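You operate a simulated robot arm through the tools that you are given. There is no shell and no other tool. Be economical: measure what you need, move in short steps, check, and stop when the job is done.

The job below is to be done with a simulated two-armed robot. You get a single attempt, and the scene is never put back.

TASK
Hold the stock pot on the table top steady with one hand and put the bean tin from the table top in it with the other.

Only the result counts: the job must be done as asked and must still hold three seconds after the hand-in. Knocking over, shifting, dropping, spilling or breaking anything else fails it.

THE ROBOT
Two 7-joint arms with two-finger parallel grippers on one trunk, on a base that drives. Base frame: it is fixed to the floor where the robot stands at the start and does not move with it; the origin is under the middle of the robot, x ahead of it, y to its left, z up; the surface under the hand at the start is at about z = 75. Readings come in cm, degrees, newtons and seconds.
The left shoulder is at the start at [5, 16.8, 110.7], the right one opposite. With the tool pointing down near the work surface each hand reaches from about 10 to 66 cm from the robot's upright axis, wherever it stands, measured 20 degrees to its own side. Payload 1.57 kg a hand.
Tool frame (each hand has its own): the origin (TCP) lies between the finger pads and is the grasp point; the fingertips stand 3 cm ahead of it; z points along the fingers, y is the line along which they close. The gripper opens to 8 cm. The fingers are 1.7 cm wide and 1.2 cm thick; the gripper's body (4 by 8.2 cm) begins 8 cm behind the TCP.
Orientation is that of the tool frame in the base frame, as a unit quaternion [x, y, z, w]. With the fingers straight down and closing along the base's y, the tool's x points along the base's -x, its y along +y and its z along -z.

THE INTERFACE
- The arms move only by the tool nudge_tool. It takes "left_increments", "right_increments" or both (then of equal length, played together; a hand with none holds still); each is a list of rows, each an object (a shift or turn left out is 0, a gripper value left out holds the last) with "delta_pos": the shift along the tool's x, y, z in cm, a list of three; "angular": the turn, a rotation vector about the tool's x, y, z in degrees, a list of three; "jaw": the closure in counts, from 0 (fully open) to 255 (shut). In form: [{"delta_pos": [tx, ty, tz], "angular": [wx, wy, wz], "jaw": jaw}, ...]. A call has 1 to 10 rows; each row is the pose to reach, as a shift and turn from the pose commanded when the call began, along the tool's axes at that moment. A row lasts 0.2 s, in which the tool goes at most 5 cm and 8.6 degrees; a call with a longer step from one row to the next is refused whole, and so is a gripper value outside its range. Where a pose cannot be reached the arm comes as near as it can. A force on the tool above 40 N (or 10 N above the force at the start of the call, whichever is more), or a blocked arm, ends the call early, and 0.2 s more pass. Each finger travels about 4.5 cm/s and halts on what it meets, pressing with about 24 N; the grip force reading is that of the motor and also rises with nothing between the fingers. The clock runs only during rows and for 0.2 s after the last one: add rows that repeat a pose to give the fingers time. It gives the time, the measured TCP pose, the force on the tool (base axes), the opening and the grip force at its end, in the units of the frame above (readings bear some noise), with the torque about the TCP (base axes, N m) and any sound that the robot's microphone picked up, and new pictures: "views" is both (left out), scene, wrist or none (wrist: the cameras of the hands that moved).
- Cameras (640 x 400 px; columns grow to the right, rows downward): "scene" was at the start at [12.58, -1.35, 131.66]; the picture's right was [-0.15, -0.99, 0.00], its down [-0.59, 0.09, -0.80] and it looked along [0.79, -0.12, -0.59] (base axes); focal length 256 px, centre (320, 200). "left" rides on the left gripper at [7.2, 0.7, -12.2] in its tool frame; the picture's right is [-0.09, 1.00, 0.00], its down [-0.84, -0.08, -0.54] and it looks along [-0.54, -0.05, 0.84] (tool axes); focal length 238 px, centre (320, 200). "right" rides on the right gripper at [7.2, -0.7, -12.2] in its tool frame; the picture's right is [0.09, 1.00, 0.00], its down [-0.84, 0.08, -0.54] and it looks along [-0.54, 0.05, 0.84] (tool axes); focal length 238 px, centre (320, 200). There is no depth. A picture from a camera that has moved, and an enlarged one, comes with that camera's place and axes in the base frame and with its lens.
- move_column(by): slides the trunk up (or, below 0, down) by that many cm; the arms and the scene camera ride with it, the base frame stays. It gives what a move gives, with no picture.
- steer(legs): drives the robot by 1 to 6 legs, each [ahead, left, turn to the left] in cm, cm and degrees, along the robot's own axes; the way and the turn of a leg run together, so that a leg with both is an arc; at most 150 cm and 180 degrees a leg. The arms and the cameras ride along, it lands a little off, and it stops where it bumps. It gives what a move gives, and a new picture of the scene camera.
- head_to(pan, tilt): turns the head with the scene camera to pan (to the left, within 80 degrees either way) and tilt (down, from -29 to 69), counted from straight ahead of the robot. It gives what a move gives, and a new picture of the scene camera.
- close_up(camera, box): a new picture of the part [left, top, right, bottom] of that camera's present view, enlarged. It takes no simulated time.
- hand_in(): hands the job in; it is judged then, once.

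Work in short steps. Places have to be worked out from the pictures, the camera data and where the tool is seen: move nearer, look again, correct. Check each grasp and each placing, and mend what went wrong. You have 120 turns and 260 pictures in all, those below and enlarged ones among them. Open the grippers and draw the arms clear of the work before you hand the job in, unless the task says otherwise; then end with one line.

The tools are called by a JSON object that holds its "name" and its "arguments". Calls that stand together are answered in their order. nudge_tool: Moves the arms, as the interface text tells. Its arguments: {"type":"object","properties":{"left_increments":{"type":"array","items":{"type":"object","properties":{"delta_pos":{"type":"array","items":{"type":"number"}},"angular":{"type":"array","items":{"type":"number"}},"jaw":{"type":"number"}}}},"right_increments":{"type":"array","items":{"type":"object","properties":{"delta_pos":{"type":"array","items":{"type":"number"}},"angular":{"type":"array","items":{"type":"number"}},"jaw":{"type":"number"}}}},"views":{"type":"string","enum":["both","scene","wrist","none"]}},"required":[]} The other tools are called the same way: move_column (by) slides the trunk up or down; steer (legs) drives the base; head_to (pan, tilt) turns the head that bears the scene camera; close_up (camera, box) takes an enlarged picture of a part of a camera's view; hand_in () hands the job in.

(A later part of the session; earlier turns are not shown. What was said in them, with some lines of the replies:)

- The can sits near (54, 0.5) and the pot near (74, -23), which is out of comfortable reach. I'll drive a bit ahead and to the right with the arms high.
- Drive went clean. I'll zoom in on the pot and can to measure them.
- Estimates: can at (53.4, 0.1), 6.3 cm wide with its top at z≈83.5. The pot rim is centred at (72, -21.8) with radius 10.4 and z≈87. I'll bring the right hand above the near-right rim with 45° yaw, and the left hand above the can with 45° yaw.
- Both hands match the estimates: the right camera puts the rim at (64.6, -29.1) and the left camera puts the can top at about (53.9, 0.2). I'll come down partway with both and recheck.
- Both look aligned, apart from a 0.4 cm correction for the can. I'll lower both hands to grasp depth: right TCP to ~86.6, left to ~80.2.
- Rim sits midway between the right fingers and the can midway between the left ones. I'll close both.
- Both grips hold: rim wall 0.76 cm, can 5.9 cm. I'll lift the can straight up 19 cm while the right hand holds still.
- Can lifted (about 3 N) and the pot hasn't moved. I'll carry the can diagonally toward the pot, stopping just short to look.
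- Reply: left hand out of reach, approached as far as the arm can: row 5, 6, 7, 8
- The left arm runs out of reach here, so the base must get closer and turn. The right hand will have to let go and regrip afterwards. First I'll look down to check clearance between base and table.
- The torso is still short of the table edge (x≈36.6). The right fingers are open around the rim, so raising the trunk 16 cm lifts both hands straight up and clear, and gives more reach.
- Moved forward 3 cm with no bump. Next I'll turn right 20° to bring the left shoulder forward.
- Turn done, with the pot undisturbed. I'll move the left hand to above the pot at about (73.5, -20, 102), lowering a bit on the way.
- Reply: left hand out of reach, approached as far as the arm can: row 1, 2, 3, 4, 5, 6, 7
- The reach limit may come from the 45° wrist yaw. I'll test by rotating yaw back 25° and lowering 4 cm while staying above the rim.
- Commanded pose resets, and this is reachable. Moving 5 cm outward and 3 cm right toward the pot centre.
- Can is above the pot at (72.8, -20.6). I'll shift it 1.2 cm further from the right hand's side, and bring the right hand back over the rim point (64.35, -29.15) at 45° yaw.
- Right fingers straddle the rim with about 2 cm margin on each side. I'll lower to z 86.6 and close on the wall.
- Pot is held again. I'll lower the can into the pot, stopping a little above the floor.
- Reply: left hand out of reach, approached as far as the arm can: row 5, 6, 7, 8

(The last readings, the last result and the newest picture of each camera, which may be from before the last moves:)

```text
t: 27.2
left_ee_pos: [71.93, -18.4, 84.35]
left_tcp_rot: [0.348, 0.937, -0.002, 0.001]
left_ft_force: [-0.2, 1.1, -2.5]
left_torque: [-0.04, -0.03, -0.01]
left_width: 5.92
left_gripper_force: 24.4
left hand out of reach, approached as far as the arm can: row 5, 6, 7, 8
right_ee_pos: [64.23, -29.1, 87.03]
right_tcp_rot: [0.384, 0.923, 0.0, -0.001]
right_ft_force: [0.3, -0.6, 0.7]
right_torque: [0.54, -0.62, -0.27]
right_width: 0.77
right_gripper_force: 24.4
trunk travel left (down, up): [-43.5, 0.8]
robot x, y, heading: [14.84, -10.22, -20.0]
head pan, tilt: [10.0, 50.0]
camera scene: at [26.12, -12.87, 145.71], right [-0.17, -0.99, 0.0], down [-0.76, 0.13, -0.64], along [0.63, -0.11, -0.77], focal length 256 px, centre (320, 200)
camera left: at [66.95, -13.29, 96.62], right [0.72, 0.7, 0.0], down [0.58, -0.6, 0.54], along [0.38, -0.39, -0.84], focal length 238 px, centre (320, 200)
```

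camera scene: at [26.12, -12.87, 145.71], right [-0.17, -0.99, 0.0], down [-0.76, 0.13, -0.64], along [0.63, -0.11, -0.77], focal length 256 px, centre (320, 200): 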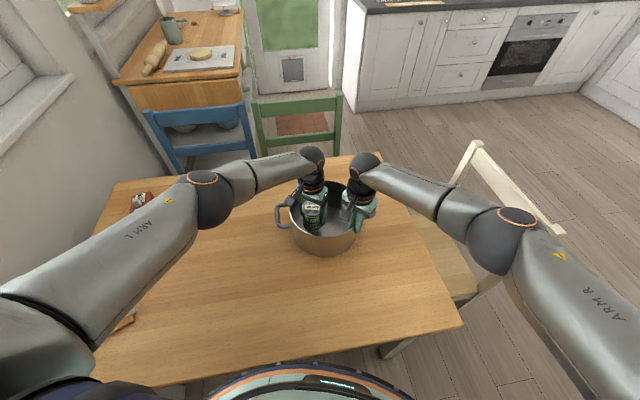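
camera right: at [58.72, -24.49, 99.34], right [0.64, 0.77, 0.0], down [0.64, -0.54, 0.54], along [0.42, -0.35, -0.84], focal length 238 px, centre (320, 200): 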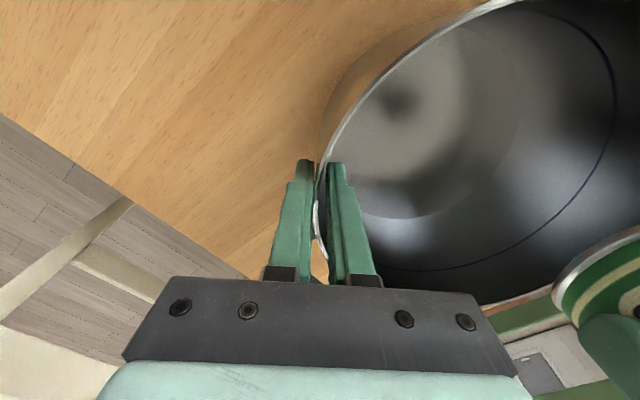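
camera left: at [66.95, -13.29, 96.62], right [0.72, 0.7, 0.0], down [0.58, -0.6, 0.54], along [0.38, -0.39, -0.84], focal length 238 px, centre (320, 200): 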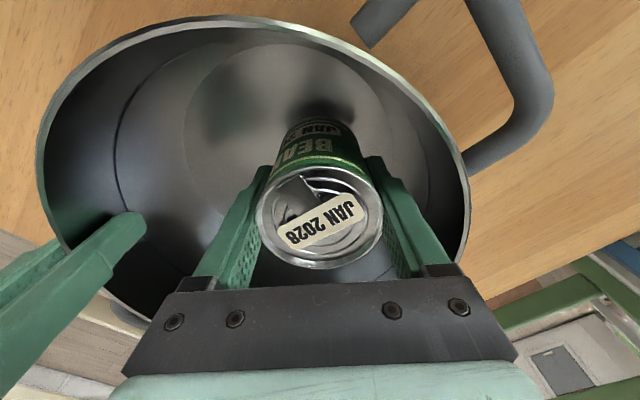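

Reach shortens as the arm goes down, so I'll ease back ~1 cm while lowering the last few centimetres. The can stays well inside the pot.

{"name": "nudge_tool", "arguments": {"left_increments": [{"delta_pos": [0.6, -0.3, 0.5]}, {"delta_pos": [1.0, -0.4, 1.2]}, {"delta_pos": [1.1, -0.5, 1.9]}, {"delta_pos": [1.1, -0.5, 2.6]}, {"delta_pos": [1.1, -0.5, 2.9]}, {"delta_pos": [1.1, -0.5, 2.9]}]}}

```text
t: 28.6
left_ee_pos: [70.46, -18.2, 81.64]
left_tcp_rot: [0.347, 0.938, 0.0, 0.0]
left_ft_force: [0.2, -0.3, -3.5]
left_torque: [-0.01, -0.01, 0.01]
left_width: 5.9
left_gripper_force: 23.5
right_ee_pos: [64.13, -29.21, 87.11]
right_tcp_rot: [0.383, 0.924, 0.0, 0.0]
right_ft_force: [-0.7, -2.4, 0.3]
right_torque: [0.43, -0.65, -0.27]
right_width: 0.79
right_gripper_force: 24.1
trunk travel left (down, up): [-43.5, 0.8]
robot x, y, heading: [14.83, -9.85, -20.2]
head pan, tilt: [10.0, 50.0]
camera scene: at [26.11, -12.88, 145.71], right [-0.17, -0.99, 0.0], down [-0.75, 0.13, -0.64], along [0.63, -0.11, -0.77], focal length 256 px, centre (320, 200)
camera left: at [65.6, -12.93, 93.86], right [0.72, 0.7, 0.0], down [0.58, -0.6, 0.54], along [0.38, -0.39, -0.84], focal length 238 px, centre (320, 200)
```

scene: 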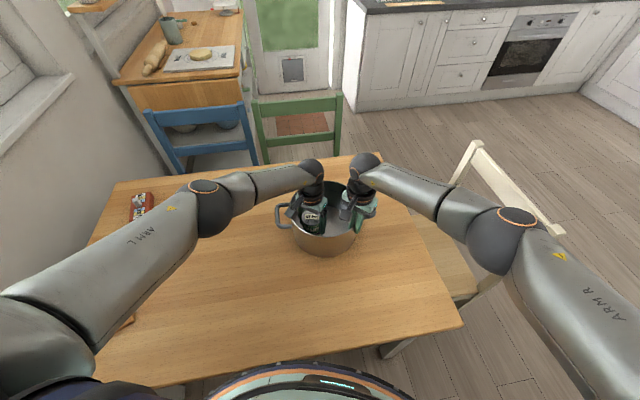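
left: 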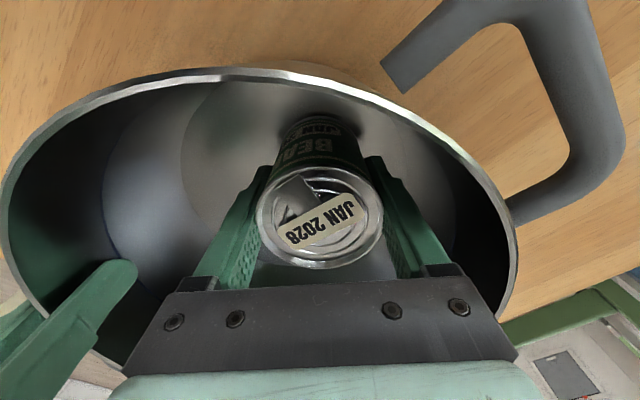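

The can is about 1 cm above the pot floor. I'll lower gently until force shows contact.

{"name": "nudge_tool", "arguments": {"left_increments": [{"delta_pos": [0.1, 0, 0.3]}, {"delta_pos": [0.1, 0, 0.5]}, {"delta_pos": [0.2, 0, 0.7]}, {"delta_pos": [0.2, 0, 0.7]}], "views": "none"}}

```text
t: 29.6
left_ee_pos: [70.47, -18.13, 80.74]
left_tcp_rot: [0.347, 0.938, 0.0, -0.001]
left_ft_force: [0.3, 0.7, -4.3]
left_torque: [-0.01, 0.04, 0.0]
left_width: 5.9
left_gripper_force: 23.4
right_ee_pos: [64.18, -29.14, 87.1]
right_tcp_rot: [0.384, 0.924, 0.0, 0.0]
right_ft_force: [-1.2, -3.2, 0.5]
right_torque: [0.39, -0.75, -0.28]
right_width: 0.77
right_gripper_force: 24.1
trunk travel left (down, up): [-43.5, 0.8]
robot x, y, heading: [15.01, -10.02, -20.0]
head pan, tilt: [10.0, 50.0]
```

No contact yet, so I'll go down a little more in small steps.

{"name": "nudge_tool", "arguments": {"left_increments": [{"delta_pos": [0, 0, 0.2]}, {"delta_pos": [0, 0, 0.4]}, {"delta_pos": [0, 0, 0.4]}], "views": "wrist"}}

```text
t: 30.4
left_ee_pos: [70.57, -18.01, 80.58]
left_tcp_rot: [0.347, 0.938, 0.0, 0.001]
left_ft_force: [-2.2, 1.2, 7.7]
left_torque: [0.11, 0.32, -0.06]
left_width: 5.9
left_gripper_force: 24.1
right_ee_pos: [64.14, -29.22, 87.16]
right_tcp_rot: [0.384, 0.923, 0.0, 0.0]
right_ft_force: [2.7, -2.0, 1.2]
right_torque: [0.3, -0.86, -0.29]
right_width: 0.77
right_gripper_force: 23.7
trunk travel left (down, up): [-43.5, 0.8]
robot x, y, heading: [14.53, -10.19, -19.7]
head pan, tilt: [10.0, 50.0]
camera left: at [65.51, -12.84, 92.83], right [0.72, 0.7, 0.0], down [0.58, -0.6, 0.54], along [0.38, -0.39, -0.84], focal length 238 px, centre (320, 200)
```

left: 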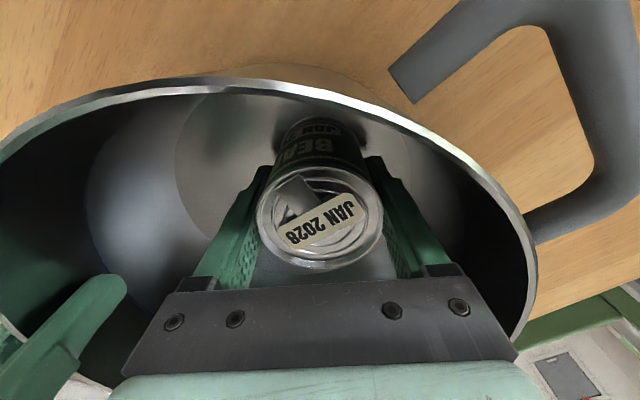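

Contact at z 80.6 (+7.7 N), so the can stands on the pot floor. I'll open the left gripper partway while the right keeps holding.

{"name": "nudge_tool", "arguments": {"left_increments": [{"delta_pos": [0, 0, -0.2], "jaw": 50}, {"delta_pos": [0, 0, -0.2], "jaw": 20}, {"delta_pos": [0, 0, -0.2], "jaw": 20}, {"delta_pos": [0, 0, -0.2], "jaw": 20}], "views": "wrist"}}

```text
t: 31.4
left_ee_pos: [70.49, -17.98, 80.58]
left_tcp_rot: [0.347, 0.938, -0.001, 0.001]
left_ft_force: [0.6, 0.5, -0.6]
left_torque: [0.0, 0.03, 0.0]
left_width: 7.41
left_gripper_force: 0.1
right_ee_pos: [64.18, -29.21, 87.0]
right_tcp_rot: [0.384, 0.923, -0.001, 0.0]
right_ft_force: [0.1, -2.0, 0.8]
right_torque: [0.46, -0.7, -0.25]
right_width: 0.73
right_gripper_force: 24.0
trunk travel left (down, up): [-43.5, 0.8]
robot x, y, heading: [14.48, -10.05, -19.7]
head pan, tilt: [10.0, 50.0]
camera left: at [65.53, -12.76, 92.91], right [0.72, 0.7, 0.0], down [0.58, -0.6, 0.54], along [0.38, -0.39, -0.84], focal length 238 px, centre (320, 200)
```

left: 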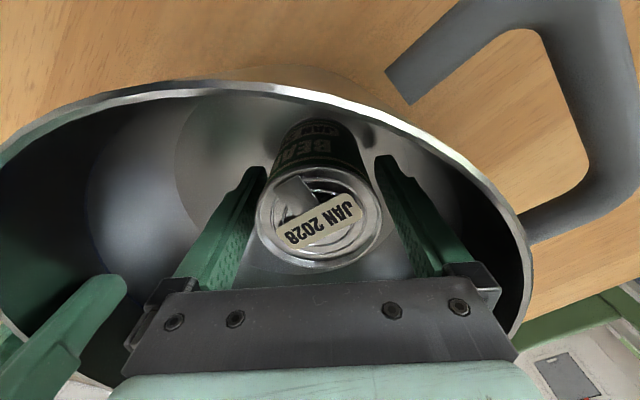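

Released, and the can stands upright with clearance on both sides. Raising the left hand straight up.

{"name": "nudge_tool", "arguments": {"left_increments": [{"delta_pos": [0, 0, -1]}, {"delta_pos": [0, 0, -3]}, {"delta_pos": [0, 0, -6]}, {"delta_pos": [0, 0, -9]}, {"delta_pos": [0, 0, -13]}, {"delta_pos": [0, 0, -17]}, {"delta_pos": [0, 0, -20]}, {"delta_pos": [0, 0, -20]}]}}

```text
t: 33.2
left_ee_pos: [70.46, -17.85, 100.61]
left_tcp_rot: [0.346, 0.938, -0.001, 0.001]
left_ft_force: [0.1, -0.5, -0.8]
left_torque: [-0.03, 0.0, 0.02]
left_width: 7.36
left_gripper_force: 0.2
right_ee_pos: [64.21, -29.17, 87.14]
right_tcp_rot: [0.383, 0.924, 0.0, 0.0]
right_ft_force: [0.1, -1.8, 0.2]
right_torque: [0.46, -0.64, -0.25]
right_width: 0.78
right_gripper_force: 23.3
trunk travel left (down, up): [-43.5, 0.8]
robot x, y, heading: [14.8, -9.99, -19.5]
head pan, tilt: [10.0, 50.0]
camera scene: at [26.09, -12.88, 145.71], right [-0.17, -0.99, 0.0], down [-0.75, 0.13, -0.64], along [0.63, -0.11, -0.77], focal length 256 px, centre (320, 200)
camera left: at [65.57, -12.73, 112.87], right [0.72, 0.7, 0.0], down [0.58, -0.6, 0.54], along [0.38, -0.39, -0.84], focal length 238 px, centre (320, 200)
```

scene: 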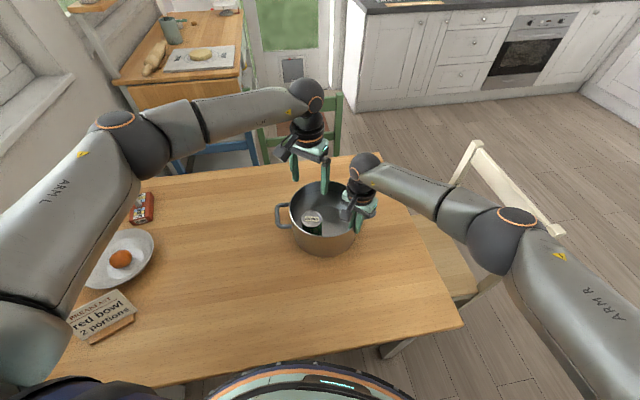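
left: 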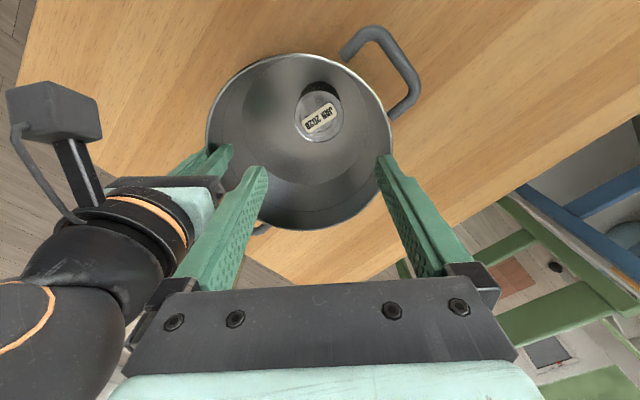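

The can stands in the pot. I'll pull the left hand back, open the right gripper and then raise it straight up.

{"name": "nudge_tool", "arguments": {"left_increments": [{"delta_pos": [3, 0, 0]}, {"delta_pos": [6, 0, 0]}, {"delta_pos": [9, 0, 0]}, {"delta_pos": [12, 0, 0]}, {"delta_pos": [12, 0, 0]}, {"delta_pos": [12, 0, 0]}, {"delta_pos": [12, 0, 0]}, {"delta_pos": [12, 0, 0]}, {"delta_pos": [12, 0, 0]}, {"delta_pos": [12, 0, 0]}], "right_increments": [{"jaw": 200}, {"jaw": 130}, {"jaw": 100}, {"jaw": 100}, {"jaw": 100}, {"delta_pos": [0, 0, -2], "jaw": 100}, {"delta_pos": [0, 0, -5]}, {"delta_pos": [0, 0, -9]}, {"delta_pos": [0, 0, -13]}, {"delta_pos": [0, 0, -13]}]}}

```text
t: 35.4
left_ee_pos: [61.35, -10.31, 100.58]
left_tcp_rot: [0.347, 0.938, -0.001, 0.001]
left_ft_force: [-0.4, -0.4, 0.5]
left_torque: [-0.02, 0.03, 0.0]
left_width: 7.39
left_gripper_force: 0.0
right_ee_pos: [64.37, -28.89, 99.97]
right_tcp_rot: [0.384, 0.923, 0.0, 0.001]
right_ft_force: [-0.2, 0.0, -0.5]
right_torque: [-0.01, 0.0, -0.05]
right_width: 4.86
right_gripper_force: 0.1
trunk travel left (down, up): [-43.5, 0.8]
robot x, y, heading: [15.03, -9.83, -19.9]
head pan, tilt: [10.0, 50.0]
camera scene: at [26.11, -12.85, 145.71], right [-0.17, -0.99, 0.0], down [-0.76, 0.13, -0.64], along [0.63, -0.11, -0.77], focal length 256 px, centre (320, 200)
camera right: at [58.89, -24.22, 112.17], right [0.64, 0.77, 0.0], down [0.65, -0.54, 0.54], along [0.42, -0.35, -0.84], focal length 238 px, centre (320, 200)
camera left: at [56.39, -5.09, 112.81], right [0.72, 0.7, 0.0], down [0.58, -0.6, 0.54], along [0.38, -0.39, -0.84], focal length 238 px, centre (320, 200)
```

scene: 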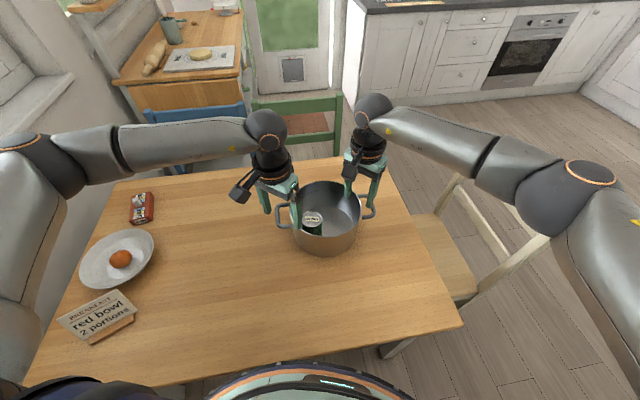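
right: 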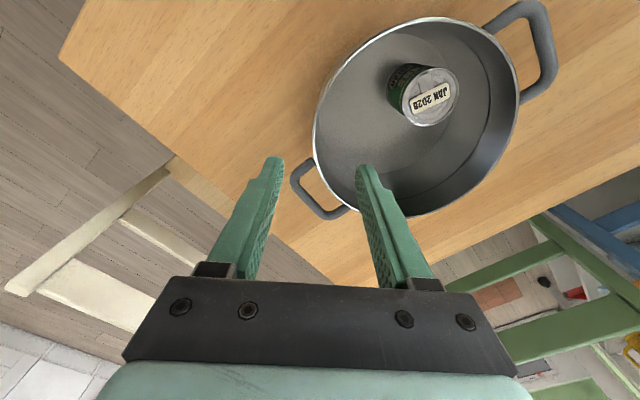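
left: 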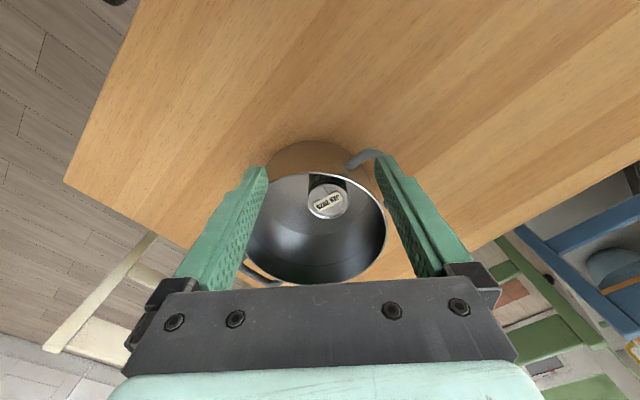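

Pot upright in its original place with the can standing inside. I'll draw both hands well clear toward the robot, fully open.

{"name": "nudge_tool", "arguments": {"left_increments": [{"delta_pos": [2, -0.5, -2], "jaw": 0}, {"delta_pos": [4, -1, -4]}, {"delta_pos": [6, -1.5, -5]}, {"delta_pos": [8, -2, -5]}, {"delta_pos": [8, -2, -5]}], "right_increments": [{"delta_pos": [1, -3, -1], "jaw": 0}, {"delta_pos": [2, -6, -2]}, {"delta_pos": [3, -9.5, -3]}, {"delta_pos": [4.2, -12.7, -3]}, {"delta_pos": [4.2, -12.7, -3]}], "views": "scene"}}

```text
t: 36.6
left_ee_pos: [53.74, -6.42, 105.55]
left_tcp_rot: [0.347, 0.938, 0.0, 0.001]
left_ft_force: [0.8, 0.2, -0.2]
left_torque: [0.0, -0.01, -0.02]
left_width: 7.99
left_gripper_force: 0.1
right_ee_pos: [52.47, -35.17, 103.16]
right_tcp_rot: [0.383, 0.924, -0.001, -0.001]
right_ft_force: [-0.4, 0.5, -0.1]
right_torque: [-0.04, 0.03, 0.01]
right_width: 7.99
right_gripper_force: 0.0
trunk travel left (down, up): [-43.5, 0.8]
robot x, y, heading: [14.49, -10.22, -19.9]
head pan, tilt: [10.0, 50.0]
camera scene: at [26.14, -12.83, 145.71], right [-0.17, -0.99, 0.0], down [-0.76, 0.13, -0.64], along [0.63, -0.11, -0.77], focal length 256 px, centre (320, 200)
```

scene: 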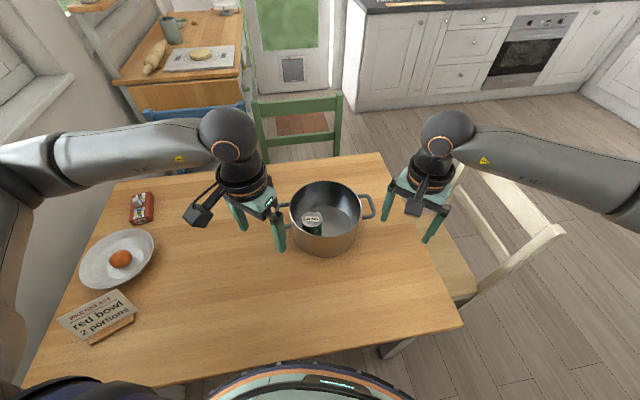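

The can stands in the pot, both hands are open and clear, and nothing else was disturbed. Handing in.

{"name": "hand_in", "arguments": {}}

```text
The job is handed in.
```

The bean tin is standing upright in the stock pot, placed by the left hand while the right hand held the rim; the pictures show nothing else on the table moved.
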